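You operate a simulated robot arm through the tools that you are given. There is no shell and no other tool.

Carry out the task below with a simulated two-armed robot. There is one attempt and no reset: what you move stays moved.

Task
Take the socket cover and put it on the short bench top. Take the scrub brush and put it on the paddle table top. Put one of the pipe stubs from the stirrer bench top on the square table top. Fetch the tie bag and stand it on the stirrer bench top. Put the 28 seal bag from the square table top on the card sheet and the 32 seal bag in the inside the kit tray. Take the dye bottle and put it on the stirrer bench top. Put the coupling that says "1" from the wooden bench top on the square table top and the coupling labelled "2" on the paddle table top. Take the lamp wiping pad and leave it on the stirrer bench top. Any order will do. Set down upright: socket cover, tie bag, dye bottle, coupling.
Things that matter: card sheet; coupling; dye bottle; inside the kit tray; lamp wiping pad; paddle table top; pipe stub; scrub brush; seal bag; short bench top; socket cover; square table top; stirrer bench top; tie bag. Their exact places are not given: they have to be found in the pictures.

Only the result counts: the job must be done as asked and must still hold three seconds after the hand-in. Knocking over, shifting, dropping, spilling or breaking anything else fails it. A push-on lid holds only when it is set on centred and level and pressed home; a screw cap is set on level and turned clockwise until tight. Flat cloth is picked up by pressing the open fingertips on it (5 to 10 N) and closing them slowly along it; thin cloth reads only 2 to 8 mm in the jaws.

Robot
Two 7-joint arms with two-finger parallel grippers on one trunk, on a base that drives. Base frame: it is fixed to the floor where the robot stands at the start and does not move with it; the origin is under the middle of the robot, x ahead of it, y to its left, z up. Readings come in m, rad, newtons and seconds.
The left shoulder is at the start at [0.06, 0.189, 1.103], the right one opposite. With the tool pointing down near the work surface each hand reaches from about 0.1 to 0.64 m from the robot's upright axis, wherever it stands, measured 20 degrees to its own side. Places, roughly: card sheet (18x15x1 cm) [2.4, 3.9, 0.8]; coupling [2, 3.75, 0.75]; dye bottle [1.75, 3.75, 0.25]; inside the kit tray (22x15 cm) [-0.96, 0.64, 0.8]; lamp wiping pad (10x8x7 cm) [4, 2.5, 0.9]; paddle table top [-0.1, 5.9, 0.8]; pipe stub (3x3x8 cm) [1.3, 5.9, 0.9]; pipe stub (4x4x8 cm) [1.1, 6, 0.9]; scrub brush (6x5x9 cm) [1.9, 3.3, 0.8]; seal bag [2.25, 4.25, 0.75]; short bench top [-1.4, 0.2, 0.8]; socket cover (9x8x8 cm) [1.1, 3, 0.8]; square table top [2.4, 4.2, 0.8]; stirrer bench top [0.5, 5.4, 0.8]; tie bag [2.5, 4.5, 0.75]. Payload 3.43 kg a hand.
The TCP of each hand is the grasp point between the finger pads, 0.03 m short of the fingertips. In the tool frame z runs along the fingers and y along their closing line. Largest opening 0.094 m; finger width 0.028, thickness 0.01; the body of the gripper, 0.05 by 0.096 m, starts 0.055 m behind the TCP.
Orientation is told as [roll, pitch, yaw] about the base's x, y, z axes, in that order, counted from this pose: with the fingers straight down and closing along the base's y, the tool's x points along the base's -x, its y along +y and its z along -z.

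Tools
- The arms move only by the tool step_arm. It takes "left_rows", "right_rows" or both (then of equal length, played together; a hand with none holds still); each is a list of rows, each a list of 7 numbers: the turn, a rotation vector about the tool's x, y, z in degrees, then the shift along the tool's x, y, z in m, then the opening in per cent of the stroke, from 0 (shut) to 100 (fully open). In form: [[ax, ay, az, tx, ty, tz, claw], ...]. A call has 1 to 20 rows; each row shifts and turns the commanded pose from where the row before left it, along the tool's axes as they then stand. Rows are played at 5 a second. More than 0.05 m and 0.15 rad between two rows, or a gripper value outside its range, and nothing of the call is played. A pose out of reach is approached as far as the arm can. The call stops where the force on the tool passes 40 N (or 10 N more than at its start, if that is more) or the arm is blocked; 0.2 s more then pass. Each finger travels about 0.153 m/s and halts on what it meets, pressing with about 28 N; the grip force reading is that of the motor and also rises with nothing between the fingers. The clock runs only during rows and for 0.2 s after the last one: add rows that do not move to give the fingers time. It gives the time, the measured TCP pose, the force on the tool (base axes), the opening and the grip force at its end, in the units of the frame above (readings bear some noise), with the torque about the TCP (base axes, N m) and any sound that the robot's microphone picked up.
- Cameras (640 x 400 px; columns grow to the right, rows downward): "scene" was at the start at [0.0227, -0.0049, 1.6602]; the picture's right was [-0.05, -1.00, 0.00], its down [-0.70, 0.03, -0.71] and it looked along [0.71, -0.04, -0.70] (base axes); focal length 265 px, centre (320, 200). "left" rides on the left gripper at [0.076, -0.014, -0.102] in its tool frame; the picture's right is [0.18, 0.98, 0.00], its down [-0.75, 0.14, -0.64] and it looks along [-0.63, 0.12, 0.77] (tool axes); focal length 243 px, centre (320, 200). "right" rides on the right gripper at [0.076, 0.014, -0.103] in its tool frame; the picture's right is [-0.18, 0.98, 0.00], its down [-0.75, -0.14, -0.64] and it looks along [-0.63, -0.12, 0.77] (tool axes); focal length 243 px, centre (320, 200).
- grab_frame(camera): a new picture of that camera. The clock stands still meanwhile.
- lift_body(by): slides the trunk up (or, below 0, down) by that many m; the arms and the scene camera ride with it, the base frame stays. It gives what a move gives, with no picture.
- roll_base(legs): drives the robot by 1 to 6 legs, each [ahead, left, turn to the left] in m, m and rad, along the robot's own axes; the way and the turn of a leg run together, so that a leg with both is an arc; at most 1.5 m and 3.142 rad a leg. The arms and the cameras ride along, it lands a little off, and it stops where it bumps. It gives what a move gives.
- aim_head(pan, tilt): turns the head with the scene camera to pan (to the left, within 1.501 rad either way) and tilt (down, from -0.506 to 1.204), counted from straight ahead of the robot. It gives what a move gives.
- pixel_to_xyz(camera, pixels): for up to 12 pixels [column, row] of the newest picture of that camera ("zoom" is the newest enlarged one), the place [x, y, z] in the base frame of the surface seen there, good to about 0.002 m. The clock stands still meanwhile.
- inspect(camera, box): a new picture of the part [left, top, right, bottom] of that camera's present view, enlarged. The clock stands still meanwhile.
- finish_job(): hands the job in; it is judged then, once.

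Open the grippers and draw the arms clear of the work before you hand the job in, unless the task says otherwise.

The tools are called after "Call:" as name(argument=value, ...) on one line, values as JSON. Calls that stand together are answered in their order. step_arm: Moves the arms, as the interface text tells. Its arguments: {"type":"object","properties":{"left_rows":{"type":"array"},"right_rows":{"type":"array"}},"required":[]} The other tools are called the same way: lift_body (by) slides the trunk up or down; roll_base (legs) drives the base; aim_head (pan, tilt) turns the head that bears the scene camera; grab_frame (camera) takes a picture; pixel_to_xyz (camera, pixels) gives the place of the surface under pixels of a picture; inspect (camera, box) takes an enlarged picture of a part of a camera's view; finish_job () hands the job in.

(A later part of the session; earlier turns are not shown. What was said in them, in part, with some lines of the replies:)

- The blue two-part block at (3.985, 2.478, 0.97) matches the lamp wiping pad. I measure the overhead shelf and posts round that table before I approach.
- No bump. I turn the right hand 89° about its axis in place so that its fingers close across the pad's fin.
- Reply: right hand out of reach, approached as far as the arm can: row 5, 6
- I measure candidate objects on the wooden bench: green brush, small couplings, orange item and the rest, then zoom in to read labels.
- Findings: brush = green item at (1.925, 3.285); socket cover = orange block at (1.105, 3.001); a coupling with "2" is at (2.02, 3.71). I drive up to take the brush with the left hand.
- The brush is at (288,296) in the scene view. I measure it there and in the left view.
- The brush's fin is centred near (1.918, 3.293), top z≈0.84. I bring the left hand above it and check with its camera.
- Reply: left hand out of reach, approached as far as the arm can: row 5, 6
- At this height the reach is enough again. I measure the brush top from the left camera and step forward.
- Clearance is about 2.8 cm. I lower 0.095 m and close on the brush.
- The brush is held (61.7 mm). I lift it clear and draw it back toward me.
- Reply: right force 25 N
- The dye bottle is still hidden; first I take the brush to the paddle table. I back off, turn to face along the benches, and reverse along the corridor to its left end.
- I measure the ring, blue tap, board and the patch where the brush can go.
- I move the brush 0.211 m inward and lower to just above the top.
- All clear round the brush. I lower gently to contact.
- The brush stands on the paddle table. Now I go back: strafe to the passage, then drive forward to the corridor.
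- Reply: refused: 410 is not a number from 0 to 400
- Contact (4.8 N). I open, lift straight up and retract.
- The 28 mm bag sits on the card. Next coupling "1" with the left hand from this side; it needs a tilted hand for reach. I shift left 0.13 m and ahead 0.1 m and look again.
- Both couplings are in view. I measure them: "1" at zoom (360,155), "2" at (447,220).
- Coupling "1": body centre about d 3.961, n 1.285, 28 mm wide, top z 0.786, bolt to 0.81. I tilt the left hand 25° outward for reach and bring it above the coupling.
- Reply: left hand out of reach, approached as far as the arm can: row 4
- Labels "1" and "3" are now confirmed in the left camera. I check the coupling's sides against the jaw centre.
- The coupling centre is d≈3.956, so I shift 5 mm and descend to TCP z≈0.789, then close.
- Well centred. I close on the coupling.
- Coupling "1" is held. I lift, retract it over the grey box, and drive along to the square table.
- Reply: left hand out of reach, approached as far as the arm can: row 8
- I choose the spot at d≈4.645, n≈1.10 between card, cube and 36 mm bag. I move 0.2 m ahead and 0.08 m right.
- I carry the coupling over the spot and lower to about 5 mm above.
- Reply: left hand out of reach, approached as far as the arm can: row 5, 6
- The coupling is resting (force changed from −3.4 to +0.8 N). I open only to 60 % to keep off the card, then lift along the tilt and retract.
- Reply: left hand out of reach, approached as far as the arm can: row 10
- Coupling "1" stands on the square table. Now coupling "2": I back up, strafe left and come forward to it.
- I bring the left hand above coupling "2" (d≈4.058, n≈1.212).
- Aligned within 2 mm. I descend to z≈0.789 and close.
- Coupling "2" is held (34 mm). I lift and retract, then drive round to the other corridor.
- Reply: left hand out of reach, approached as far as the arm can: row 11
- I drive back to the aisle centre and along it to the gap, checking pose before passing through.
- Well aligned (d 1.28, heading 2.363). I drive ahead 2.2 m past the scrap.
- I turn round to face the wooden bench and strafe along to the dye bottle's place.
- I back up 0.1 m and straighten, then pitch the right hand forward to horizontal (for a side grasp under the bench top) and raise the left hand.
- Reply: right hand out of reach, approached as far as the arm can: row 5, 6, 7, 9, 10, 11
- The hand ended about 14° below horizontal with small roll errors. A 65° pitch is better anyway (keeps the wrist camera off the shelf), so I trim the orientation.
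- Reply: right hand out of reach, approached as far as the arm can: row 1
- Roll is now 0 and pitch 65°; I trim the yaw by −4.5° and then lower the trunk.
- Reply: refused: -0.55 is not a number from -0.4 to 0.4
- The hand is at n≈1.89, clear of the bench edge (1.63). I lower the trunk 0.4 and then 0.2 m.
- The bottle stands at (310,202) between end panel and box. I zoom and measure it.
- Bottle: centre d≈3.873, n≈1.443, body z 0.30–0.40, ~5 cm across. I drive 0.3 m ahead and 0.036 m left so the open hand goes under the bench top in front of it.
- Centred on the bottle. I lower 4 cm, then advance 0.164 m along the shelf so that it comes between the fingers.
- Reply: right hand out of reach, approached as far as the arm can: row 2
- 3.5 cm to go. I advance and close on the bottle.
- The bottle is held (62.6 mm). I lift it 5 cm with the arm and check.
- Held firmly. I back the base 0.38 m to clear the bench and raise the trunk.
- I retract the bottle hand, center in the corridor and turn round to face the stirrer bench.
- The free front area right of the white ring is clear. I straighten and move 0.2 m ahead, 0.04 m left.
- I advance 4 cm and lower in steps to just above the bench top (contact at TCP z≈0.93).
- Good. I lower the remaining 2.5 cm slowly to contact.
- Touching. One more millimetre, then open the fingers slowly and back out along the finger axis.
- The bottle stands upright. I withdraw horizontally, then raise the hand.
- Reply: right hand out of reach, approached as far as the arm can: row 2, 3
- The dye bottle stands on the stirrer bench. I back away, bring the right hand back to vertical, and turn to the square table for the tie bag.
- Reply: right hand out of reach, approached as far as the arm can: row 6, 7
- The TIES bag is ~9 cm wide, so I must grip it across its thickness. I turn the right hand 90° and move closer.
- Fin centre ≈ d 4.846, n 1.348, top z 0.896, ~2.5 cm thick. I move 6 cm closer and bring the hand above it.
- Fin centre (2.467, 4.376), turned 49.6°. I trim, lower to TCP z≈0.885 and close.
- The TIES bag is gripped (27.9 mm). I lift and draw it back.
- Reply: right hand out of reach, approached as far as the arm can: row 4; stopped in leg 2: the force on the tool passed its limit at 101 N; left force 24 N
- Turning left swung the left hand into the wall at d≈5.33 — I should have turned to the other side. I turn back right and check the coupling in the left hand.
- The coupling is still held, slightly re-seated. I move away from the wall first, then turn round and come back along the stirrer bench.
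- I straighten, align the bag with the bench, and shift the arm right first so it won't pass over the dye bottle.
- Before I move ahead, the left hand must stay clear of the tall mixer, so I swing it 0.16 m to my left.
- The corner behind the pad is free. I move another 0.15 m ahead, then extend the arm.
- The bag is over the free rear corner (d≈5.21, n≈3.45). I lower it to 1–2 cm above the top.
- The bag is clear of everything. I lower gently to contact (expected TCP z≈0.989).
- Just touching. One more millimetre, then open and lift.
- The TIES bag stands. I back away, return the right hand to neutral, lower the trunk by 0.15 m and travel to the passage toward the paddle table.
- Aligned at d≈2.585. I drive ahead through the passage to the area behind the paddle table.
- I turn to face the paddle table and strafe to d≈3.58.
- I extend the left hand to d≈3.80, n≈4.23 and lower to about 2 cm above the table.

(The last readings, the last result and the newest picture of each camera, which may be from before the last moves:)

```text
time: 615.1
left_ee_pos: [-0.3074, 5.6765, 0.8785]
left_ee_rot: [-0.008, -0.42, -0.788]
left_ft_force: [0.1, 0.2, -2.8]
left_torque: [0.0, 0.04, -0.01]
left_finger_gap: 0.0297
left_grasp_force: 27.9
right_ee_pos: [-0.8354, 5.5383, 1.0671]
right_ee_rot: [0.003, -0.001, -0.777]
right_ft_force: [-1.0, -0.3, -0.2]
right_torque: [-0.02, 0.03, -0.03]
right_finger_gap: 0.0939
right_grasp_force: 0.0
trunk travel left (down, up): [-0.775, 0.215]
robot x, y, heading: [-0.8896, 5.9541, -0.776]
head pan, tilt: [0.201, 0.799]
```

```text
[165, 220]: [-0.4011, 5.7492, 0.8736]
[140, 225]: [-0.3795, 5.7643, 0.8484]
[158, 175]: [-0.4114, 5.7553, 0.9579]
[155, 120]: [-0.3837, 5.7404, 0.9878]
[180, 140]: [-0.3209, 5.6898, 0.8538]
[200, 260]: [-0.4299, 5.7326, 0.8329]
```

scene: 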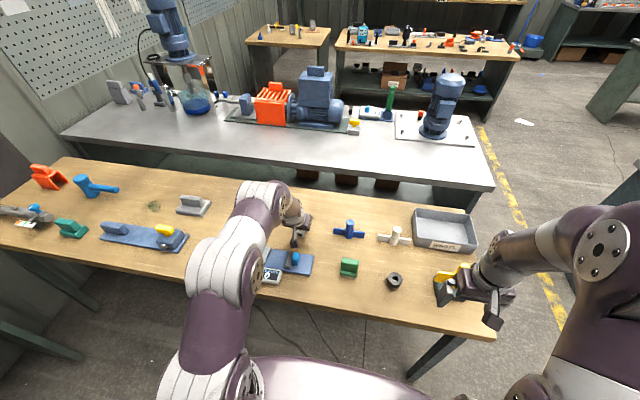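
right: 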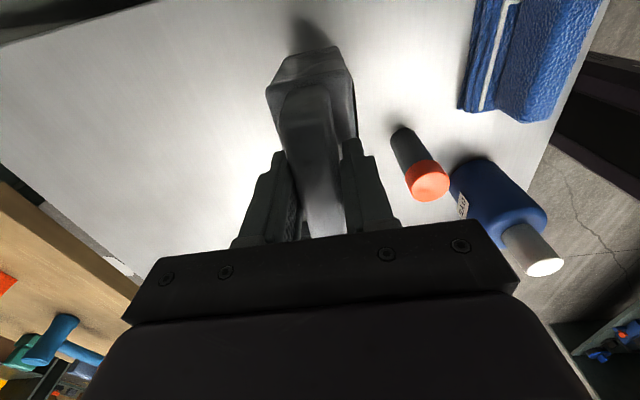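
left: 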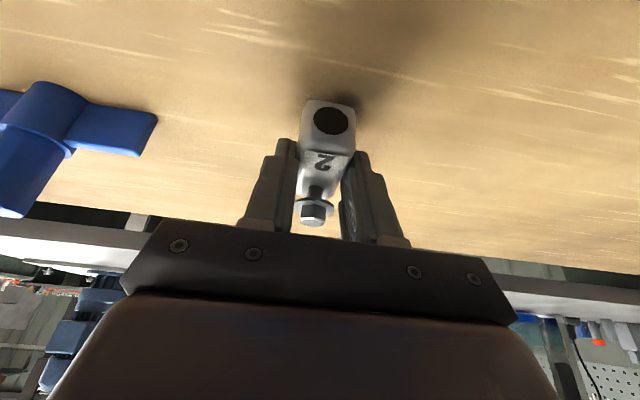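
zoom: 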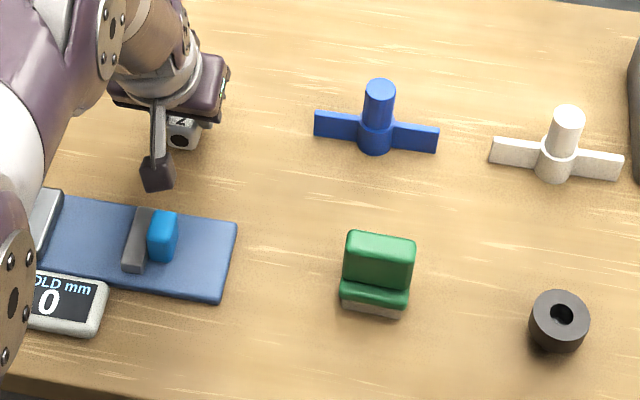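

The knob (0.874) stays about 4 cm below the camera block. I lower the coupling to contact.

Call:
step_arm(left_rows=[[0, 0, 0, 0.0041, 0, 0.0091, 5], [0, 0, 0, 0.002, 0, 0.0046, 5], [0, 0, 0, 0.0008, 0, 0.0018, 5], [0, 0, 0, 0, 0, 0, 5]])

Call:
step_arm(left_rows=[[0, 0, 0, 0.0008, 0, 0.0018, 5], [0, 0, 0, 0, 0, 0, 5]])

```text
time: 616.1
left_ee_pos: [-0.3048, 5.6757, 0.866]
left_ee_rot: [-0.005, -0.428, -0.786]
left_ft_force: [1.1, 0.4, 11.3]
left_torque: [-0.23, -0.6, 0.05]
left_finger_gap: 0.0296
left_grasp_force: 27.1
right_ee_pos: [-0.8355, 5.5375, 1.066]
right_ee_rot: [0.005, -0.003, -0.776]
right_ft_force: [-0.6, -1.0, 0.0]
right_torque: [0.0, 0.0, 0.03]
right_finger_gap: 0.0938
right_grasp_force: 0.0
trunk travel left (down, up): [-0.775, 0.215]
robot x, y, heading: [-0.8909, 5.9534, -0.782]
head pan, tilt: [0.201, 0.799]
```

```text
time: 616.7
left_ee_pos: [-0.3058, 5.6764, 0.8643]
left_ee_rot: [-0.005, -0.426, -0.787]
left_ft_force: [4.4, -0.3, 21.9]
left_torque: [0.07, -0.24, -0.02]
left_finger_gap: 0.0294
left_grasp_force: 27.8
right_ee_pos: [-0.8377, 5.5385, 1.0671]
right_ee_rot: [0.005, -0.003, -0.777]
right_ft_force: [0.3, 0.2, 0.3]
right_torque: [0.01, 0.0, -0.01]
right_finger_gap: 0.0939
right_grasp_force: 0.0
trunk travel left (down, up): [-0.775, 0.215]
robot x, y, heading: [-0.8896, 5.9535, -0.774]
head pan, tilt: [0.201, 0.799]
```

The coupling was slightly turned in the grip, so an edge touched first. I look at it closely before release.

Call:
inspect(camera="scene", box=[285, 205, 335, 250])

Call:
grab_frame(camera="left")

```text
8.89 times, centred on (310, 228) of scene
```

zoom: 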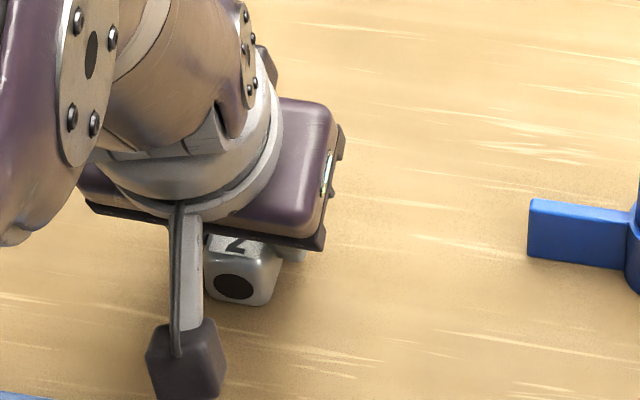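

```text
taken
```

left: 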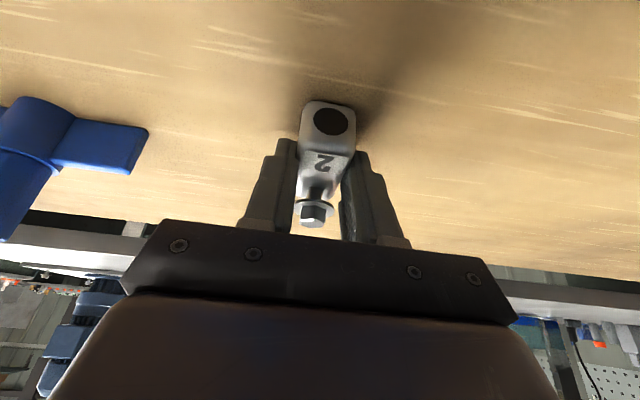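

It's nearly flat. I press one more millimetre to seat it, then open slowly.

Call:
step_arm(left_rows=[[0, 0, 0, 0.0004, 0, 0.0009, 5], [0, 0, 0, 0, 0, 0, 28], [0, 0, 0, 0, 0, 0, 34], [0, 0, 0, 0, 0, 0, 40], [0, 0, 0, 0, 0, 0, 50], [0, 0, 0, 0, 0, 0, 70], [0, 0, 0, 0, 0, 0, 90], [0, 0, 0, 0, 0, 0, 90]])

Call:
grab_frame(camera="left")

```text
time: 618.5
left_ee_pos: [-0.306, 5.6761, 0.8603]
left_ee_rot: [-0.008, -0.419, -0.788]
left_ft_force: [1.0, -0.2, -0.5]
left_torque: [-0.01, -0.01, -0.03]
left_finger_gap: 0.0848
left_grasp_force: 0.1
right_ee_pos: [-0.8357, 5.5368, 1.0655]
right_ee_rot: [0.005, -0.001, -0.776]
right_ft_force: [1.2, -0.8, 0.3]
right_torque: [-0.05, 0.0, -0.01]
right_finger_gap: 0.0936
right_grasp_force: 0.2
trunk travel left (down, up): [-0.775, 0.215]
robot x, y, heading: [-0.8898, 5.9582, -0.775]
head pan, tilt: [0.201, 0.799]
```

```text
taken
```

left: 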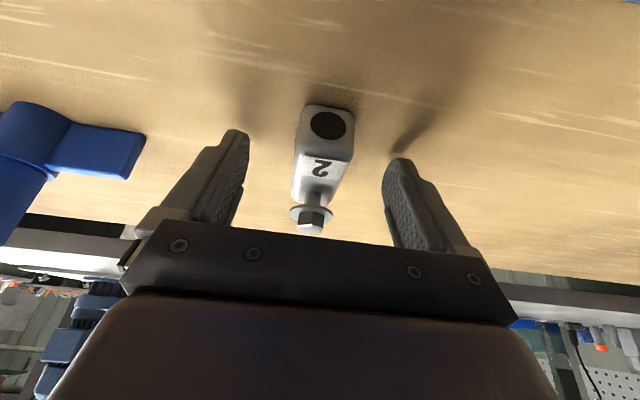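

The coupling stands upright. I lift straight up, retract and return the left hand to vertical.

Call:
step_arm(left_rows=[[0, 0, 0, -0.0122, 0, -0.0274, 90], [0, 0, 0, -0.0163, 0, -0.0365, 90], [0, 0, 0, -0.0163, 0, -0.0365, 90], [0, 0, 0, -0.0163, 0, -0.0365, 90], [0, 0, 0, -0.0163, 0, -0.0365, 100], [0, 0, 0, 0.0365, 0, -0.0163, 100], [0, 0, 0, 0.0365, 0, -0.0163, 100], [0, 0, 0, 0.0365, 0, -0.0163, 100], [0, 0, 0, 0.0365, 0, -0.0163, 100], [0, 8, 0, 0.02, 0, 0, 100], [0, 8, 0, 0.02, 0, 0, 100], [0, 8.1, 0, 0.02, 0, 0, 100]])

Call:
grab_frame(camera="scene")

Call:
inspect(camera="scene", box=[250, 190, 420, 310])

```text
time: 621.1
left_ee_pos: [-0.4587, 5.8308, 1.0339]
left_ee_rot: [-0.004, 0.001, -0.79]
left_ft_force: [0.0, 0.0, -0.1]
left_torque: [0.0, -0.01, 0.01]
left_finger_gap: 0.0939
left_grasp_force: 0.1
right_ee_pos: [-0.8354, 5.5381, 1.0662]
right_ee_rot: [0.003, -0.002, -0.775]
right_ft_force: [0.2, -0.4, 0.0]
right_torque: [0.03, -0.02, -0.01]
right_finger_gap: 0.0937
right_grasp_force: 0.1
trunk travel left (down, up): [-0.775, 0.215]
robot x, y, heading: [-0.8893, 5.9556, -0.777]
head pan, tilt: [0.201, 0.799]
```

```text
taken
```

scene: 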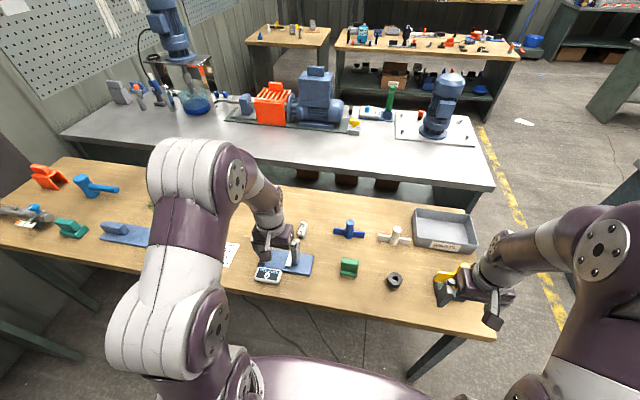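

```text
3.33 times, centred on (335, 250) of scene
```

zoom: 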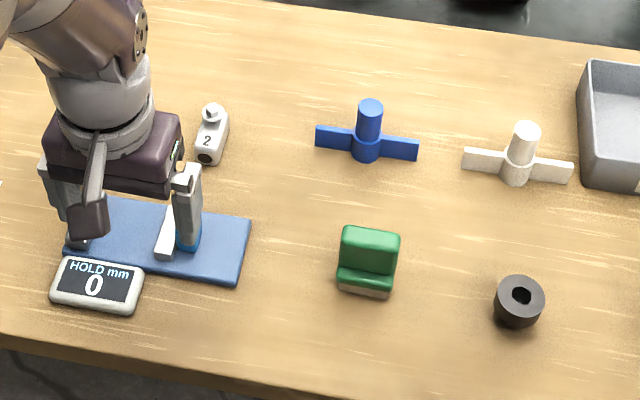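

Coupling "2" and brush stand on the paddle table. Last is the socket cover: I go back through the passage.

Call:
roll_base(legs=[[-0.12, 0, -0.008], [0, -0.96, 0]])

```text
time: 627.0
left_ee_pos: [-1.227, 5.2252, 1.0344]
left_ee_rot: [-0.005, 0.0, -0.793]
left_ft_force: [-0.4, 0.9, -0.1]
left_torque: [0.02, 0.01, -0.03]
left_finger_gap: 0.0939
left_grasp_force: 0.1
right_ee_pos: [-1.6064, 4.9329, 1.0652]
right_ee_rot: [0.002, 0.001, -0.778]
right_ft_force: [-0.6, 0.3, -0.2]
right_torque: [0.02, 0.03, 0.01]
right_finger_gap: 0.094
right_grasp_force: 0.1
trunk travel left (down, up): [-0.775, 0.215]
robot x, y, heading: [-1.6573, 5.3516, -0.777]
head pan, tilt: [0.201, 0.799]
```

Aligned at d≈2.61. I drive forward 2.55 m to the corridor.

Call:
roll_base(legs=[[1.28, 0, -0.008], [1.27, 0, 0]])

Call:
aim_head(pan=0.2, tilt=0.8)

Call:
grab_frame(camera="scene")

```text
time: 639.5
left_ee_pos: [0.6138, 3.4489, 1.0361]
left_ee_rot: [-0.006, 0.002, -0.787]
left_ft_force: [1.0, 0.9, 0.9]
left_torque: [0.01, -0.02, 0.02]
left_finger_gap: 0.0938
left_grasp_force: 0.0
right_ee_pos: [0.2358, 3.1543, 1.0659]
right_ee_rot: [0.005, -0.003, -0.772]
right_ft_force: [0.2, 0.0, 1.4]
right_torque: [0.02, 0.0, 0.02]
right_finger_gap: 0.0939
right_grasp_force: 0.1
trunk travel left (down, up): [-0.775, 0.215]
robot x, y, heading: [0.1819, 3.5712, -0.771]
head pan, tilt: [0.201, 0.799]
```

```text
time: 640.1
left_ee_pos: [0.6131, 3.4486, 1.0348]
left_ee_rot: [-0.006, 0.0, -0.787]
left_ft_force: [0.0, -0.4, -0.2]
left_torque: [-0.05, 0.03, 0.02]
left_finger_gap: 0.0941
left_grasp_force: 0.0
right_ee_pos: [0.2375, 3.1546, 1.0679]
right_ee_rot: [0.005, -0.001, -0.772]
right_ft_force: [1.2, 0.3, 0.3]
right_torque: [0.02, -0.03, 0.02]
right_finger_gap: 0.0941
right_grasp_force: 0.1
trunk travel left (down, up): [-0.775, 0.215]
robot x, y, heading: [0.1806, 3.5664, -0.773]
head pan, tilt: [0.201, 0.799]
```

```text
taken
```

scene: 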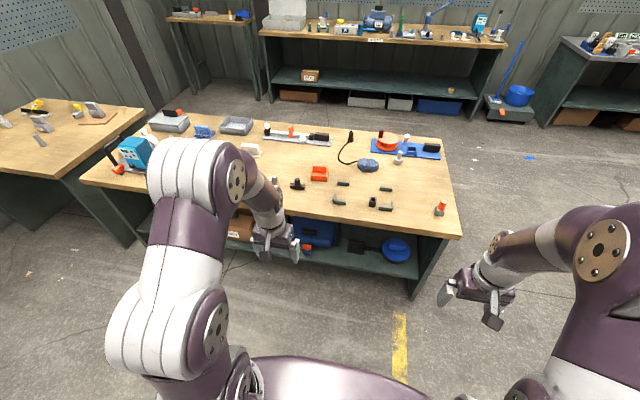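

The socket cover is at (318,173). I zoom in on it, then move up to the bench.

Call:
inspect(camera="scene", box=[280, 140, 400, 230])

Call:
roll_base(legs=[[0.38, 0.05, -0.012]])

Call:
grab_frame(camera="scene")

```text
4.44 times, centred on (340, 185) of scene
```

zoom: 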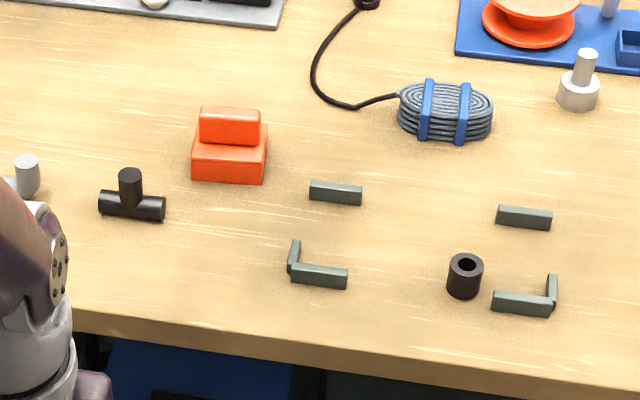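

```text
time: 642.5
left_ee_pos: [0.9146, 3.2153, 1.0348]
left_ee_rot: [-0.005, 0.0, -0.8]
left_ft_force: [0.0, -0.3, 0.4]
left_torque: [-0.01, -0.02, 0.0]
left_finger_gap: 0.0939
left_grasp_force: 0.1
right_ee_pos: [0.535, 2.9247, 1.0659]
right_ee_rot: [0.003, -0.002, -0.784]
right_ft_force: [0.5, 0.3, -0.4]
right_torque: [-0.02, -0.01, 0.0]
right_finger_gap: 0.0939
right_grasp_force: 0.1
trunk travel left (down, up): [-0.775, 0.215]
robot x, y, heading: [0.4849, 3.3403, -0.782]
head pan, tilt: [0.201, 0.799]
```

```text
taken
```

scene: 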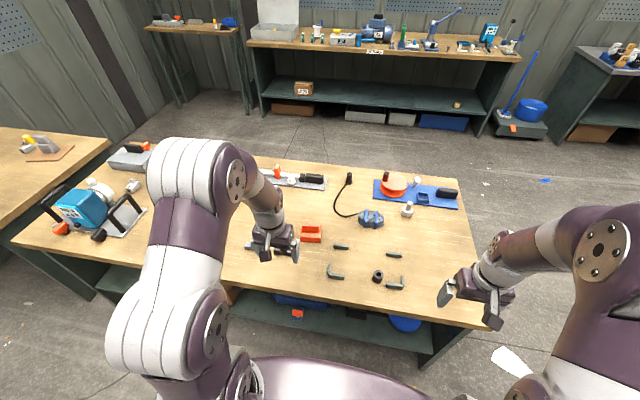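

I measure the socket cover's fin and base.

Call:
inspect(camera="scene", box=[280, 205, 350, 260])

Call:
pixel_to_xyz(camera="zoom", pixels=[[225, 190], [375, 190], [300, 185], [300, 200], [230, 220], [372, 220], [215, 290], [380, 290], [300, 215], [300, 255], [215, 255], [380, 255]])

```text
7.27 times, centred on (315, 232) of scene
```

zoom: 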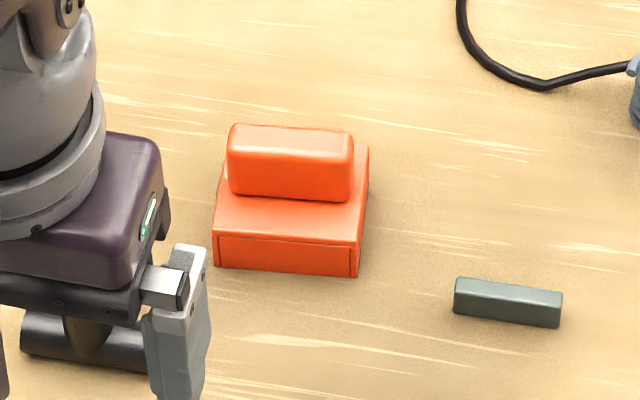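

```text
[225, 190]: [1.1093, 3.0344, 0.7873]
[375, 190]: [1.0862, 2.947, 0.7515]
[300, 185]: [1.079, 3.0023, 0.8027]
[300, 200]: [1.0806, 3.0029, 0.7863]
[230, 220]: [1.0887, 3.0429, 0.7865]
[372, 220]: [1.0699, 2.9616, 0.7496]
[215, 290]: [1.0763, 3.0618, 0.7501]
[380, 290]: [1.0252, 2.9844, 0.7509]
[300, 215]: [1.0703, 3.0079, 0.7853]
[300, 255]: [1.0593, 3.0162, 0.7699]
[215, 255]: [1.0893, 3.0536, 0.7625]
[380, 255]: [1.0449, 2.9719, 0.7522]
```

I move 0.1 m closer and bring the left hand above the fin.

Call:
roll_base(legs=[[0.1, 0, 0]])

Call:
step_arm(left_rows=[[0, 0, 0, -0.045, -0.0073, 0, 100], [0, 0, 0, -0.045, -0.0073, 0.01, 100], [0, 0, 0, -0.045, -0.0073, 0.01, 100], [0, 0, 0, -0.045, -0.0073, 0.01, 100], [0, 0, 0, 0, 0, 0.04, 100], [0, 0, 0, 0, 0, 0.04, 100], [0, 0, 0, 0, 0, 0, 100]])

Call:
grab_frame(camera="left")

Call:
grab_frame(camera="scene")

```text
time: 643.7
left_ee_pos: [0.9853, 3.1429, 1.0344]
left_ee_rot: [-0.006, -0.001, -0.799]
left_ft_force: [-0.1, -0.3, 1.0]
left_torque: [0.01, 0.03, -0.01]
left_finger_gap: 0.0941
left_grasp_force: 0.1
right_ee_pos: [0.6063, 2.854, 1.0666]
right_ee_rot: [0.005, -0.001, -0.784]
right_ft_force: [0.6, -0.8, -0.2]
right_torque: [0.06, 0.04, -0.01]
right_finger_gap: 0.094
right_grasp_force: 0.1
trunk travel left (down, up): [-0.775, 0.215]
robot x, y, heading: [0.5551, 3.2707, -0.782]
head pan, tilt: [0.201, 0.799]
```

```text
time: 645.3
left_ee_pos: [1.09, 2.9937, 0.926]
left_ee_rot: [-0.005, 0.001, -0.799]
left_ft_force: [-0.4, 0.1, -0.1]
left_torque: [0.01, 0.0, -0.01]
left_finger_gap: 0.094
left_grasp_force: 0.1
right_ee_pos: [0.6065, 2.8548, 1.0656]
right_ee_rot: [0.003, -0.003, -0.784]
right_ft_force: [0.3, 0.8, 0.0]
right_torque: [-0.01, 0.0, -0.01]
right_finger_gap: 0.0942
right_grasp_force: 0.1
trunk travel left (down, up): [-0.775, 0.215]
robot x, y, heading: [0.5571, 3.2729, -0.783]
head pan, tilt: [0.201, 0.799]
```

```text
taken
```

left: 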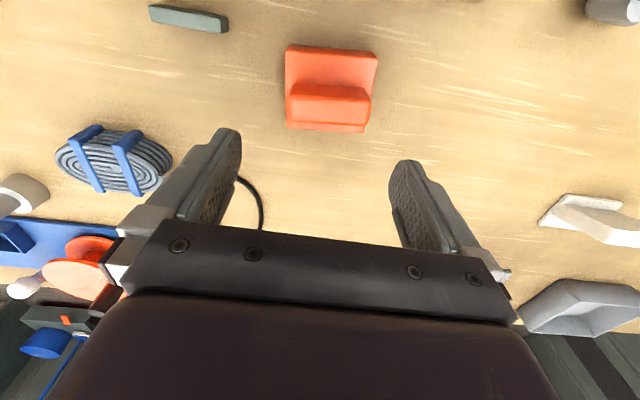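

```text
taken
```

scene: 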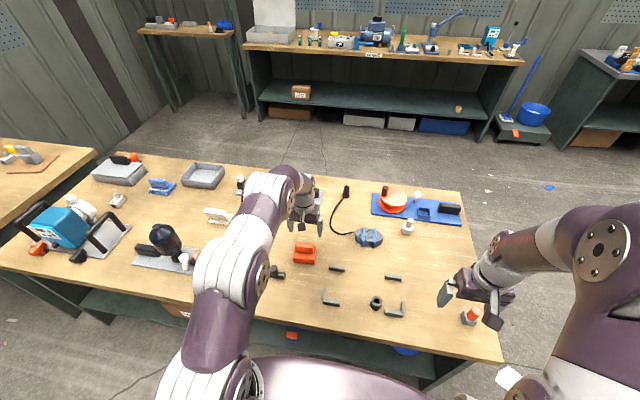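

Call:
pixel_to_xyz(camera="left", pixels=[[290, 125], [365, 128], [328, 115], [293, 100], [367, 103], [330, 90], [330, 125], [330, 65], [290, 52], [373, 60]])

```text
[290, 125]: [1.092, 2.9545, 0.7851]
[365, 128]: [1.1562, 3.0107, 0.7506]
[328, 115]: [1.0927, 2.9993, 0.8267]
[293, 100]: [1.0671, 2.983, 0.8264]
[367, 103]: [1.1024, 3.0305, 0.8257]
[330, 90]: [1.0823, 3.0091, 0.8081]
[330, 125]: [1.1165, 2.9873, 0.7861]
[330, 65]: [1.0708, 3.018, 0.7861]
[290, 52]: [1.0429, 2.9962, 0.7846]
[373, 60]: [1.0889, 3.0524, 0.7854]
```

The cover is turned about 52°; fin centre (1.0905, 3.001), top z 0.8265. I rotate 7.8°, trim, lower to TCP z≈0.822 and close.

Call:
step_arm(left_rows=[[0, 0, -7.8, 0, 0, 0, 100], [0, 0, 0, 0.0042, 0.0062, 0.03, 100], [0, 0, 0, 0, 0, 0.035, 100], [0, 0, 0, 0, 0, 0.02, 100], [0, 0, 0, 0, 0, 0, 100]])

Call:
grab_frame(camera="left")

```text
time: 646.5
left_ee_pos: [1.0902, 2.9989, 0.8402]
left_ee_rot: [-0.004, 0.0, -0.663]
left_ft_force: [0.7, -0.5, -0.3]
left_torque: [0.03, 0.0, 0.02]
left_finger_gap: 0.0938
left_grasp_force: 0.0
right_ee_pos: [0.6073, 2.8534, 1.0659]
right_ee_rot: [0.004, -0.004, -0.784]
right_ft_force: [-0.3, 0.5, 0.8]
right_torque: [-0.01, 0.02, 0.0]
right_finger_gap: 0.0938
right_grasp_force: 0.0
trunk travel left (down, up): [-0.775, 0.215]
robot x, y, heading: [0.5556, 3.2685, -0.781]
head pan, tilt: [0.201, 0.799]
```

```text
taken
```

left: 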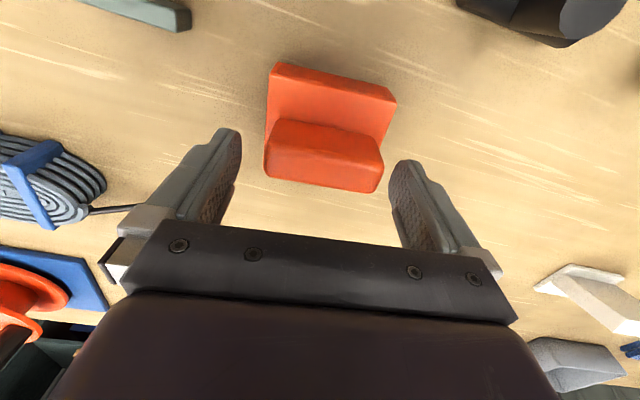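

I verify the fin ends against the fingers before lowering the last 2 cm.

Call:
pixel_to_xyz(camera="left", pixels=[[270, 160], [378, 175], [325, 160], [290, 140], [368, 150]])

```text
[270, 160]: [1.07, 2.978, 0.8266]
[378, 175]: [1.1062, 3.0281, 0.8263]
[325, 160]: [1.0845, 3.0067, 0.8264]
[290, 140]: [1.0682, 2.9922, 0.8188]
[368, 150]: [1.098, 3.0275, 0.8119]
```

Centred within 2 mm along the fin. I lower 1.8 cm and close.

Call:
step_arm(left_rows=[[0, 0, -1.5, 0.002, 0.001, 0.018, 100], [0, 0, 0, 0, 0, 0, 100], [0, 0, 0, 0, 0, 0, 80], [0, 0, 0, 0, 0, 0, 60], [0, 0, 0, 0, 0, 0, 30], [0, 0, 0, 0, 0, 0, 30], [0, 0, 0, 0, 0, 0, 30]])

Call:
step_arm(left_rows=[[0, 0, 0, 0, 0, -0.02, 30], [0, 0, 0, 0, 0, -0.04, 30], [0, 0, 0, 0, 0, 0, 30]])

Call:
grab_frame(camera="left")

```text
time: 648.1
left_ee_pos: [1.0892, 3.0018, 0.8235]
left_ee_rot: [-0.005, 0.0, -0.637]
left_ft_force: [0.6, 0.3, 0.6]
left_torque: [-0.04, -0.04, 0.02]
left_finger_gap: 0.0736
left_grasp_force: 27.7
right_ee_pos: [0.6065, 2.8532, 1.0658]
right_ee_rot: [0.004, -0.001, -0.785]
right_ft_force: [0.8, 0.6, -0.3]
right_torque: [0.0, 0.01, 0.0]
right_finger_gap: 0.0941
right_grasp_force: 0.1
trunk travel left (down, up): [-0.775, 0.215]
robot x, y, heading: [0.5545, 3.2738, -0.785]
head pan, tilt: [0.201, 0.799]
```

```text
time: 648.9
left_ee_pos: [1.0893, 3.0029, 0.8808]
left_ee_rot: [-0.005, 0.003, -0.637]
left_ft_force: [0.8, -0.1, -0.4]
left_torque: [0.02, 0.02, -0.03]
left_finger_gap: 0.0736
left_grasp_force: 27.9
right_ee_pos: [0.6075, 2.8522, 1.0655]
right_ee_rot: [0.003, -0.001, -0.785]
right_ft_force: [-0.5, -1.0, 1.0]
right_torque: [0.03, 0.01, 0.0]
right_finger_gap: 0.0943
right_grasp_force: 0.0
trunk travel left (down, up): [-0.775, 0.215]
robot x, y, heading: [0.5554, 3.2758, -0.787]
head pan, tilt: [0.201, 0.799]
```

```text
taken
```

left: 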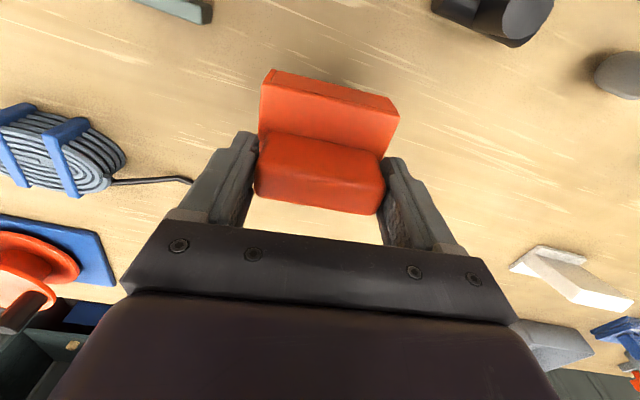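

The socket cover is held (73.6 mm). I raise and retract it, back off and travel to the gap.

Call:
step_arm(left_rows=[[0, 0, 0, 0, 0, -0.045, 30], [0, 0, 0, 0, 0, -0.045, 30], [0, 0, 0, 0.03, 0, -0.035, 30], [0, 0, 0, 0.04, 0, -0.02, 30], [0, 0, 0, 0.045, 0, -0.01, 30], [0, 0, 0, 0.045, 0, 0, 30], [0, 0, 0, 0.04, 0, 0, 30]])

Call:
roll_base(legs=[[-0.44, 0, 0], [0, -0.7, 0], [0, -0.71, 0]])

```text
time: 650.5
left_ee_pos: [0.9289, 3.1227, 1.0357]
left_ee_rot: [-0.006, -0.001, -0.636]
left_ft_force: [0.0, 0.9, -0.9]
left_torque: [-0.03, 0.01, -0.04]
left_finger_gap: 0.0736
left_grasp_force: 27.9
right_ee_pos: [0.6048, 2.8536, 1.066]
right_ee_rot: [0.003, -0.001, -0.784]
right_ft_force: [0.6, 0.4, -0.4]
right_torque: [0.0, -0.01, 0.02]
right_finger_gap: 0.0939
right_grasp_force: 0.1
trunk travel left (down, up): [-0.775, 0.215]
robot x, y, heading: [0.5542, 3.2747, -0.784]
head pan, tilt: [0.201, 0.799]
```

```text
time: 660.1
left_ee_pos: [-0.3958, 2.4215, 1.0353]
left_ee_rot: [-0.005, -0.002, -0.648]
left_ft_force: [-0.1, 0.3, -1.5]
left_torque: [0.0, 0.0, 0.03]
left_finger_gap: 0.0736
left_grasp_force: 27.1
right_ee_pos: [-0.723, 2.1575, 1.0662]
right_ee_rot: [0.004, -0.002, -0.796]
right_ft_force: [0.2, 0.0, 1.0]
right_torque: [0.03, -0.05, 0.02]
right_finger_gap: 0.0941
right_grasp_force: 0.0
trunk travel left (down, up): [-0.775, 0.215]
robot x, y, heading: [-0.7712, 2.5775, -0.801]
head pan, tilt: [0.201, 0.799]
```

At d≈1.277. I drive forward past the scrap to the front aisle.

Call:
roll_base(legs=[[0, 0, 0.016], [1.08, 0, 0], [1.08, 0, 0]])

Call:
aim_head(pan=-1.4, tilt=0.5)

Call:
inspect(camera="scene", box=[400, 80, 600, 240])

```text
time: 671.1
left_ee_pos: [1.142, 0.9231, 1.0358]
left_ee_rot: [-0.006, 0.0, -0.618]
left_ft_force: [0.4, 0.4, -1.1]
left_torque: [0.01, 0.02, 0.0]
left_finger_gap: 0.0736
left_grasp_force: 27.8
right_ee_pos: [0.8233, 0.65, 1.0664]
right_ee_rot: [0.004, -0.003, -0.764]
right_ft_force: [-0.4, 0.5, -0.5]
right_torque: [-0.01, 0.02, -0.04]
right_finger_gap: 0.0943
right_grasp_force: 0.0
trunk travel left (down, up): [-0.775, 0.215]
robot x, y, heading: [0.7665, 1.0683, -0.767]
head pan, tilt: [0.201, 0.799]
```

```text
time: 672.8
left_ee_pos: [1.1421, 0.9251, 1.0355]
left_ee_rot: [-0.004, -0.001, -0.616]
left_ft_force: [1.0, -0.3, -0.5]
left_torque: [-0.03, 0.0, -0.01]
left_finger_gap: 0.0734
left_grasp_force: 28.2
right_ee_pos: [0.8247, 0.6499, 1.066]
right_ee_rot: [0.002, -0.002, -0.764]
right_ft_force: [0.0, -0.8, 0.3]
right_torque: [-0.01, 0.01, 0.0]
right_finger_gap: 0.0941
right_grasp_force: 0.0
trunk travel left (down, up): [-0.775, 0.215]
robot x, y, heading: [0.7669, 1.0629, -0.762]
head pan, tilt: [-1.4, 0.499]
```

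```text
2.50 times, centred on (500, 160) of scene
```

zoom: 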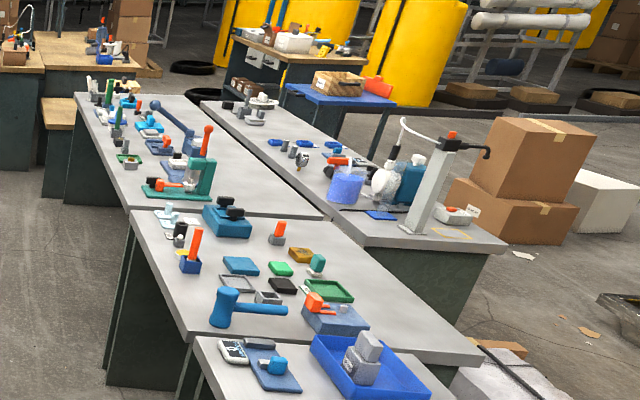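

I turn to face the benches and strafe past the kit tray to the short bench.

Call:
roll_base(legs=[[0, 0, 3.118], [0.2, 0, 0], [0, 1.0, 0], [0, 0.95, 0]])

Call:
aim_head(pan=0.0, tilt=0.75)

Call:
grab_frame(camera="scene")

```text
time: 691.0
left_ee_pos: [-1.1422, 0.017, 1.0353]
left_ee_rot: [-0.006, -0.001, 2.496]
left_ft_force: [0.4, -0.4, -0.4]
left_torque: [-0.01, 0.02, 0.0]
left_finger_gap: 0.0734
left_grasp_force: 28.1
right_ee_pos: [-0.8162, 0.2824, 1.066]
right_ee_rot: [0.004, -0.002, 2.346]
right_ft_force: [0.9, -0.2, -0.1]
right_torque: [0.03, -0.02, 0.02]
right_finger_gap: 0.0942
right_grasp_force: 0.1
trunk travel left (down, up): [-0.775, 0.215]
robot x, y, heading: [-0.7679, -0.1371, 2.346]
head pan, tilt: [-1.4, 0.499]
```

```text
time: 692.5
left_ee_pos: [-1.1436, 0.0173, 1.0364]
left_ee_rot: [-0.006, 0.0, 2.495]
left_ft_force: [0.6, 0.0, -0.2]
left_torque: [0.01, -0.01, 0.01]
left_finger_gap: 0.0733
left_grasp_force: 27.4
right_ee_pos: [-0.8167, 0.2815, 1.0664]
right_ee_rot: [0.005, -0.002, 2.347]
right_ft_force: [-0.1, 0.5, 0.5]
right_torque: [0.04, -0.01, 0.02]
right_finger_gap: 0.0941
right_grasp_force: 0.1
trunk travel left (down, up): [-0.775, 0.215]
robot x, y, heading: [-0.7698, -0.1409, 2.343]
head pan, tilt: [0.0, 0.75]
```

```text
taken
```

scene: 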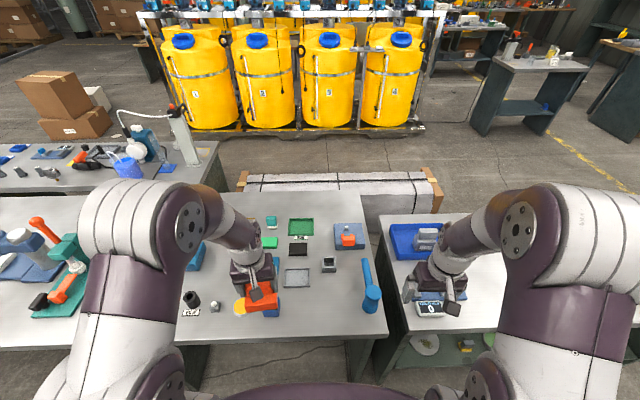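

I zoom in on the short bench to choose a free patch.

Call:
inspect(camera="scene", box=[160, 180, 420, 360])

Call:
pixel_to_xyz(camera="scene", pixels=[[330, 310], [345, 300], [310, 325], [330, 335], [370, 300], [300, 275], [327, 265], [385, 332], [340, 285], [240, 335], [350, 340], [367, 205]])

```text
2.22 times, centred on (290, 270) of scene
```

zoom: 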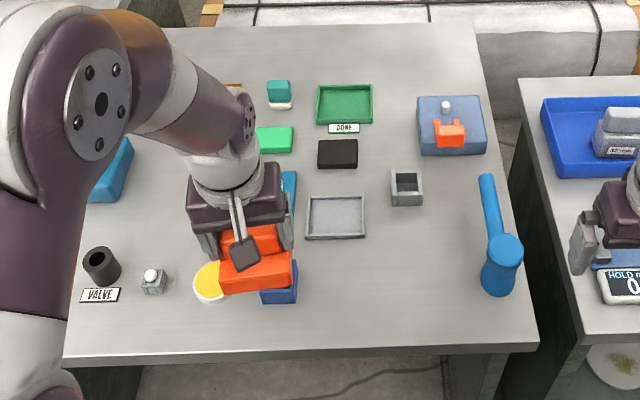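

```text
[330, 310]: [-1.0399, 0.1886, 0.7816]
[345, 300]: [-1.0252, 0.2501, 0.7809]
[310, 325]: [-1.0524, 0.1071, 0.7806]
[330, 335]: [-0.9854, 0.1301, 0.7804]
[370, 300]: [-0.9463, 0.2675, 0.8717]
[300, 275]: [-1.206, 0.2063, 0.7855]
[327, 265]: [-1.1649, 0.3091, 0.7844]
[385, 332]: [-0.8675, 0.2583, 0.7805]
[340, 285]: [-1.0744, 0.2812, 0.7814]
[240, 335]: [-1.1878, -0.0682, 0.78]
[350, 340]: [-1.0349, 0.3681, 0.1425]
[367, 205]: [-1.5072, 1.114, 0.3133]
```

The front-centre patch (d≈−0.60, n≈0.875, z 0.781) is free. I shift the base 0.2 m right so the left hand is above it.

Call:
roll_base(legs=[[0, -0.2, 0.013]])

Call:
step_arm(left_rows=[[0, 0, 7.5, 0, 0, 0, 30], [0, 0, 0, 0, 0, 0, 30]])

Call:
grab_frame(camera="scene")

Call:
grab_frame(camera="left")

```text
time: 694.1
left_ee_pos: [-1.0052, 0.1509, 1.0357]
left_ee_rot: [-0.004, 0.001, 2.51]
left_ft_force: [0.2, 0.3, -0.3]
left_torque: [0.02, -0.03, -0.03]
left_finger_gap: 0.0733
left_grasp_force: 28.0
right_ee_pos: [-0.6822, 0.4202, 1.066]
right_ee_rot: [0.003, -0.001, 2.36]
right_ft_force: [-0.9, -0.3, 0.3]
right_torque: [-0.02, 0.01, 0.03]
right_finger_gap: 0.0943
right_grasp_force: 0.0
trunk travel left (down, up): [-0.775, 0.215]
robot x, y, heading: [-0.6268, 0.0029, 2.366]
head pan, tilt: [0.0, 0.75]
```

```text
time: 694.7
left_ee_pos: [-1.0045, 0.1525, 1.0363]
left_ee_rot: [-0.007, -0.001, 2.378]
left_ft_force: [0.3, -0.3, -1.1]
left_torque: [0.02, -0.02, 0.03]
left_finger_gap: 0.0733
left_grasp_force: 27.8
right_ee_pos: [-0.6808, 0.4218, 1.0667]
right_ee_rot: [0.005, -0.002, 2.361]
right_ft_force: [-0.3, -0.2, 0.8]
right_torque: [0.01, -0.02, -0.01]
right_finger_gap: 0.0938
right_grasp_force: 0.1
trunk travel left (down, up): [-0.775, 0.215]
robot x, y, heading: [-0.6274, 0.0002, 2.358]
head pan, tilt: [0.0, 0.75]
```

```text
taken
```

scene: 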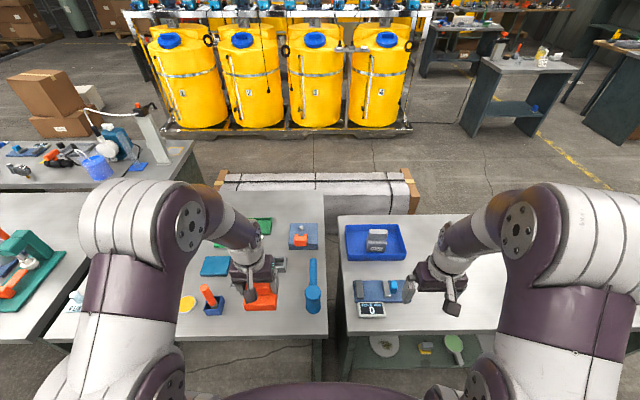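

```text
taken
```

left: 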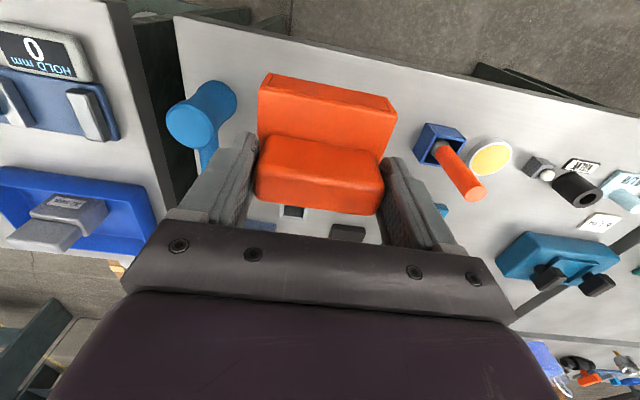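

I measure the hammer head and cup on both sides to choose the centre.

Call:
pixel_to_xyz(camera="scene", pixels=[[307, 303], [313, 290], [222, 307], [225, 300], [214, 290], [285, 325], [240, 325], [265, 337], [282, 285]])

Call:
pixel_to_xyz(camera="left", pixels=[[235, 100], [200, 125], [418, 145], [440, 190], [480, 190], [465, 160], [250, 60], [400, 90]])

```text
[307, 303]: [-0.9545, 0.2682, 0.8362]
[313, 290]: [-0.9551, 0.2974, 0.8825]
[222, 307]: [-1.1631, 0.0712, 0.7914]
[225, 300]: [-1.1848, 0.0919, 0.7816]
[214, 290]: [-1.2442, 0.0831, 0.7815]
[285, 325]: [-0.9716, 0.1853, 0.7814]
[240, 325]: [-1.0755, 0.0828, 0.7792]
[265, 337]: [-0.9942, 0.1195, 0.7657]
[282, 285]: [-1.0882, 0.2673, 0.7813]
```

```text
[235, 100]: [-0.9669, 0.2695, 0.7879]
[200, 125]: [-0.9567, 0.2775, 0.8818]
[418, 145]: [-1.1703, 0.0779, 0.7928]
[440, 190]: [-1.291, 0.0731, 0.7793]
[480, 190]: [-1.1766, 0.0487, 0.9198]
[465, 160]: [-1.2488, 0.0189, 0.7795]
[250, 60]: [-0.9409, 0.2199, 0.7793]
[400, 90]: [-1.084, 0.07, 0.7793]
```

Free width is d −0.77…−0.495, so I place the cover at d≈−0.635, n≈0.88. I move over and lower to just above.

Call:
step_arm(left_rows=[[0, 0, 0, -0.03, 0.0165, 0, 30], [0, 0, 0, -0.03, 0.0165, 0, 30], [0, 0, 0, 0, 0, 0.045, 30], [0, 0, 0, 0, 0, 0.045, 30], [0, 0, 0, 0, 0, 0.045, 30], [0, 0, 0, 0, 0, 0.035, 30], [0, 0, 0, 0, 0, 0, 30]])

Call:
grab_frame(camera="left")

Call:
inspect(camera="scene", box=[180, 220, 360, 360])

```text
time: 696.3
left_ee_pos: [-1.0701, 0.17, 0.8625]
left_ee_rot: [-0.005, 0.0, 2.378]
left_ft_force: [-0.1, 0.2, -0.9]
left_torque: [-0.02, -0.03, 0.04]
left_finger_gap: 0.0735
left_grasp_force: 27.9
right_ee_pos: [-0.6815, 0.4213, 1.0669]
right_ee_rot: [0.005, -0.002, 2.361]
right_ft_force: [0.0, -0.3, -0.7]
right_torque: [0.03, 0.01, 0.01]
right_finger_gap: 0.0939
right_grasp_force: 0.0
trunk travel left (down, up): [-0.775, 0.215]
robot x, y, heading: [-0.6288, 0.0032, 2.362]
head pan, tilt: [0.0, 0.75]
```

```text
taken
```

left: 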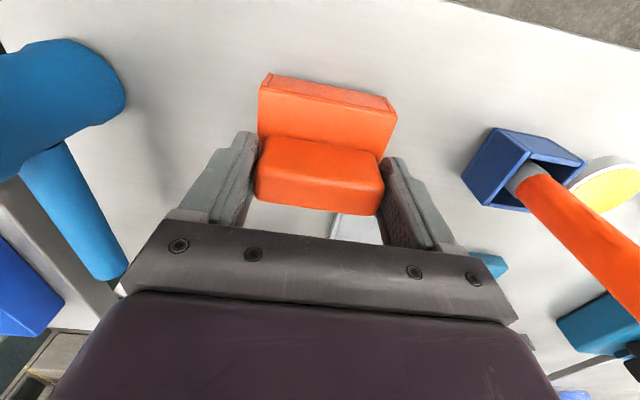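

```text
2.86 times, centred on (270, 290) of scene
```

zoom: 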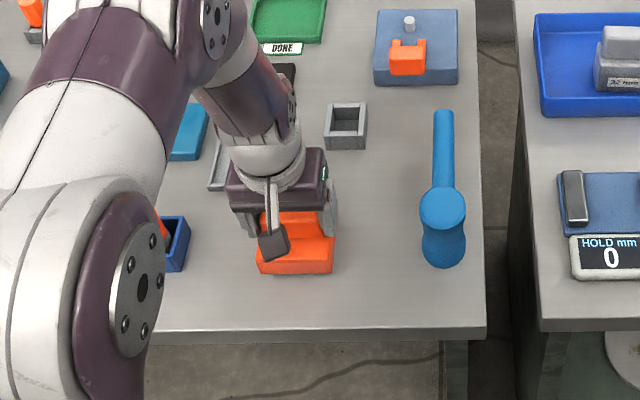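

Clear all round. I lower in small steps to contact.

Call:
step_arm(left_rows=[[0, 0, 0, 0, 0, 0.004, 30], [0, 0, 0, 0, 0, 0.003, 30], [0, 0, 0, 0, 0, 0, 30]])

Call:
step_arm(left_rows=[[0, 0, 0, 0, 0, 0.002, 30], [0, 0, 0, 0, 0, 0, 30]])

```text
time: 697.1
left_ee_pos: [-1.0717, 0.1708, 0.8589]
left_ee_rot: [-0.005, 0.0, 2.379]
left_ft_force: [0.9, 0.2, -1.1]
left_torque: [-0.01, -0.01, 0.0]
left_finger_gap: 0.0735
left_grasp_force: 28.0
right_ee_pos: [-0.682, 0.4218, 1.0654]
right_ee_rot: [0.004, -0.001, 2.361]
right_ft_force: [-0.6, 0.5, -0.2]
right_torque: [0.02, 0.02, -0.04]
right_finger_gap: 0.0938
right_grasp_force: 0.0
trunk travel left (down, up): [-0.775, 0.215]
robot x, y, heading: [-0.6275, 0.0021, 2.359]
head pan, tilt: [0.0, 0.75]
```

```text
time: 697.7
left_ee_pos: [-1.0714, 0.1705, 0.8551]
left_ee_rot: [-0.004, 0.0, 2.38]
left_ft_force: [0.0, -1.2, -0.9]
left_torque: [0.0, 0.01, 0.0]
left_finger_gap: 0.0733
left_grasp_force: 28.0
right_ee_pos: [-0.6826, 0.4222, 1.066]
right_ee_rot: [0.003, -0.003, 2.361]
right_ft_force: [0.7, 0.1, 0.2]
right_torque: [-0.01, 0.02, -0.01]
right_finger_gap: 0.0941
right_grasp_force: 0.0
trunk travel left (down, up): [-0.775, 0.215]
robot x, y, heading: [-0.6299, 0.0023, 2.359]
head pan, tilt: [0.0, 0.75]
```

Still not touching; two more 1 mm steps.

Call:
step_arm(left_rows=[[0, 0, 0, 0, 0, 0.001, 30], [0, 0, 0, 0, 0, 0, 30]])

Call:
step_arm(left_rows=[[0, 0, 0, 0, 0, 0.001, 30], [0, 0, 0, 0, 0, 0, 30]])

```text
time: 698.3
left_ee_pos: [-1.0705, 0.1701, 0.8554]
left_ee_rot: [-0.007, 0.001, 2.378]
left_ft_force: [-0.6, -0.6, -0.3]
left_torque: [0.02, 0.01, 0.02]
left_finger_gap: 0.0735
left_grasp_force: 27.7
right_ee_pos: [-0.6827, 0.4217, 1.065]
right_ee_rot: [0.002, -0.003, 2.362]
right_ft_force: [-0.2, -0.4, 0.1]
right_torque: [0.02, -0.03, -0.04]
right_finger_gap: 0.0942
right_grasp_force: 0.1
trunk travel left (down, up): [-0.775, 0.215]
robot x, y, heading: [-0.6324, 0.0044, 2.364]
head pan, tilt: [0.0, 0.75]
```

```text
time: 698.9
left_ee_pos: [-1.0707, 0.1676, 0.8545]
left_ee_rot: [-0.006, 0.0, 2.378]
left_ft_force: [-0.2, 0.8, -0.6]
left_torque: [0.01, 0.04, -0.01]
left_finger_gap: 0.0731
left_grasp_force: 28.4
right_ee_pos: [-0.6818, 0.4218, 1.0671]
right_ee_rot: [0.004, -0.003, 2.361]
right_ft_force: [0.6, 0.3, 0.6]
right_torque: [-0.01, -0.01, 0.01]
right_finger_gap: 0.094
right_grasp_force: 0.0
trunk travel left (down, up): [-0.775, 0.215]
robot x, y, heading: [-0.6277, 0.0033, 2.363]
head pan, tilt: [0.0, 0.75]
```

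Call:
step_arm(left_rows=[[0, 0, 0, 0, 0, 0.0015, 30], [0, 0, 0, 0, 0, 0, 30]])

```text
time: 699.5
left_ee_pos: [-1.0712, 0.1694, 0.8537]
left_ee_rot: [-0.004, 0.0, 2.379]
left_ft_force: [-0.6, -1.4, 0.2]
left_torque: [-0.03, 0.07, 0.0]
left_finger_gap: 0.0734
left_grasp_force: 27.9
right_ee_pos: [-0.6812, 0.4206, 1.0661]
right_ee_rot: [0.003, -0.003, 2.362]
right_ft_force: [0.2, 0.1, -0.6]
right_torque: [0.02, 0.02, -0.01]
right_finger_gap: 0.0942
right_grasp_force: 0.0
trunk travel left (down, up): [-0.775, 0.215]
robot x, y, heading: [-0.6294, 0.0014, 2.362]
head pan, tilt: [0.0, 0.75]
```

It is beginning to touch (force no longer negative). One more millimetre, then open, lift straight up and retract.

Call:
step_arm(left_rows=[[0, 0, 0, 0, 0, 0.001, 30], [0, 0, 0, 0, 0, 0, 30], [0, 0, 0, 0, 0, 0, 60], [0, 0, 0, 0, 0, 0, 90], [0, 0, 0, 0, 0, 0, 100], [0, 0, 0, 0, 0, 0, 100], [0, 0, 0, 0, 0, -0.03, 100], [0, 0, 0, 0, 0, -0.045, 100], [0, 0, 0, 0, 0, -0.045, 100], [0, 0, 0, 0, 0, -0.045, 100], [0, 0, 0, 0.045, 0, -0.02, 100], [0, 0, 0, 0.045, 0, 0, 100]])

Call:
grab_frame(camera="left")

Call:
roll_base(legs=[[-0.2, 0.2, 0]])

Call:
aim_head(pan=-0.2, tilt=0.65)

Call:
grab_frame(camera="scene")

```text
time: 702.1
left_ee_pos: [-1.0043, 0.1058, 1.0393]
left_ee_rot: [-0.005, -0.002, 2.38]
left_ft_force: [-0.6, 0.0, -0.3]
left_torque: [0.03, 0.01, 0.0]
left_finger_gap: 0.0938
left_grasp_force: 0.1
right_ee_pos: [-0.6809, 0.4206, 1.0672]
right_ee_rot: [0.004, -0.005, 2.361]
right_ft_force: [-0.6, -0.4, -0.8]
right_torque: [0.02, 0.0, -0.02]
right_finger_gap: 0.094
right_grasp_force: 0.1
trunk travel left (down, up): [-0.775, 0.215]
robot x, y, heading: [-0.6288, 0.0016, 2.362]
head pan, tilt: [0.0, 0.75]
```

```text
taken
```

left: 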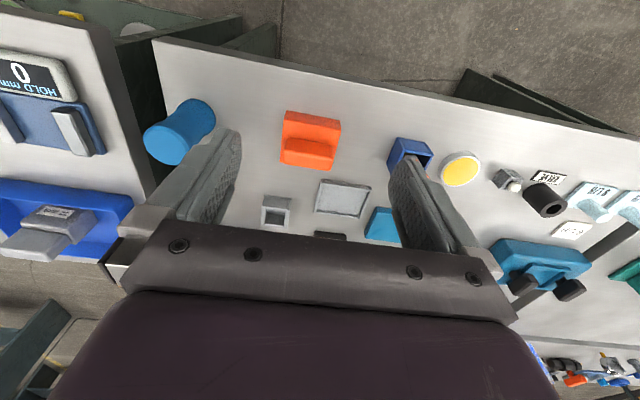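

```text
time: 704.0
left_ee_pos: [-1.007, -0.1741, 1.0386]
left_ee_rot: [-0.005, -0.001, 2.381]
left_ft_force: [-0.5, 0.9, -0.1]
left_torque: [-0.02, -0.02, 0.0]
left_finger_gap: 0.0938
left_grasp_force: 0.1
right_ee_pos: [-0.6848, 0.1428, 1.0654]
right_ee_rot: [0.004, -0.001, 2.365]
right_ft_force: [-0.1, -0.3, 0.1]
right_torque: [0.02, -0.01, -0.03]
right_finger_gap: 0.0943
right_grasp_force: 0.1
trunk travel left (down, up): [-0.775, 0.215]
robot x, y, heading: [-0.6276, -0.2743, 2.361]
head pan, tilt: [0.0, 0.75]
```

```text
time: 704.8
left_ee_pos: [-1.0063, -0.1747, 1.0367]
left_ee_rot: [-0.005, 0.001, 2.383]
left_ft_force: [-0.1, 0.7, -0.1]
left_torque: [-0.03, 0.03, -0.03]
left_finger_gap: 0.0938
left_grasp_force: 0.1
right_ee_pos: [-0.6844, 0.1428, 1.0665]
right_ee_rot: [0.003, -0.002, 2.365]
right_ft_force: [0.1, -1.2, -0.5]
right_torque: [0.0, 0.05, -0.03]
right_finger_gap: 0.0939
right_grasp_force: 0.1
trunk travel left (down, up): [-0.775, 0.215]
robot x, y, heading: [-0.6294, -0.2798, 2.365]
head pan, tilt: [-0.201, 0.649]
```

```text
taken
```

scene: 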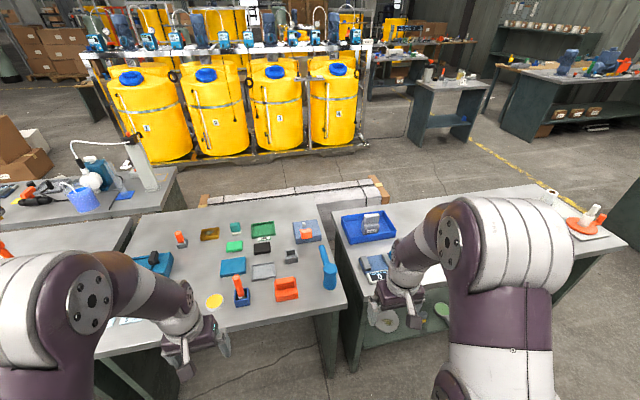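

All items are placed and both grippers are open and clear of the work: the socket cover stands on the short bench at (287,289) and the 32 mm bag is in the kit tray at (371,222). I hand the job in.

Call:
finish_job()

```text
The job is handed in.
```

I carried out every part of the task and handed the job in. I don't have the judge's verdict. In the last picture I took of each item, it was where it should be, and the items that had to stand upright did.

| Item | Now at |
|---|---|
| Socket cover | Upright on the short bench top |
| Scrub brush | On the paddle table top |
| Pipe stub (grey one, front right of the stirrer bench) | On the square table top |
| Tie bag | Upright on the stirrer bench top, rear right corner |
| 28 seal bag | On the card sheet |
| 32 seal bag | Inside the kit tray (blue tray) |
| Dye bottle | Upright on the stirrer bench top |
| Coupling "1" | Upright on the square table top |
| Coupling "2" | Upright on the paddle table top |
| Lamp wiping pad | On the stirrer bench top |

- **Wall bump:** while I was carrying coupling "2", a turn swung the left hand into the wall beside the square table, and the force limit stopped the move. The coupling stayed in the grip but shifted a little. I pressed it flat on the paddle table before letting go, and it stood upright afterwards. Nothing else looked disturbed by the bump.
- **Which objects I used:** nothing on the brush, pad or socket cover named them. I picked those by size and position: the green block, the blue block on the small table, and the orange block.
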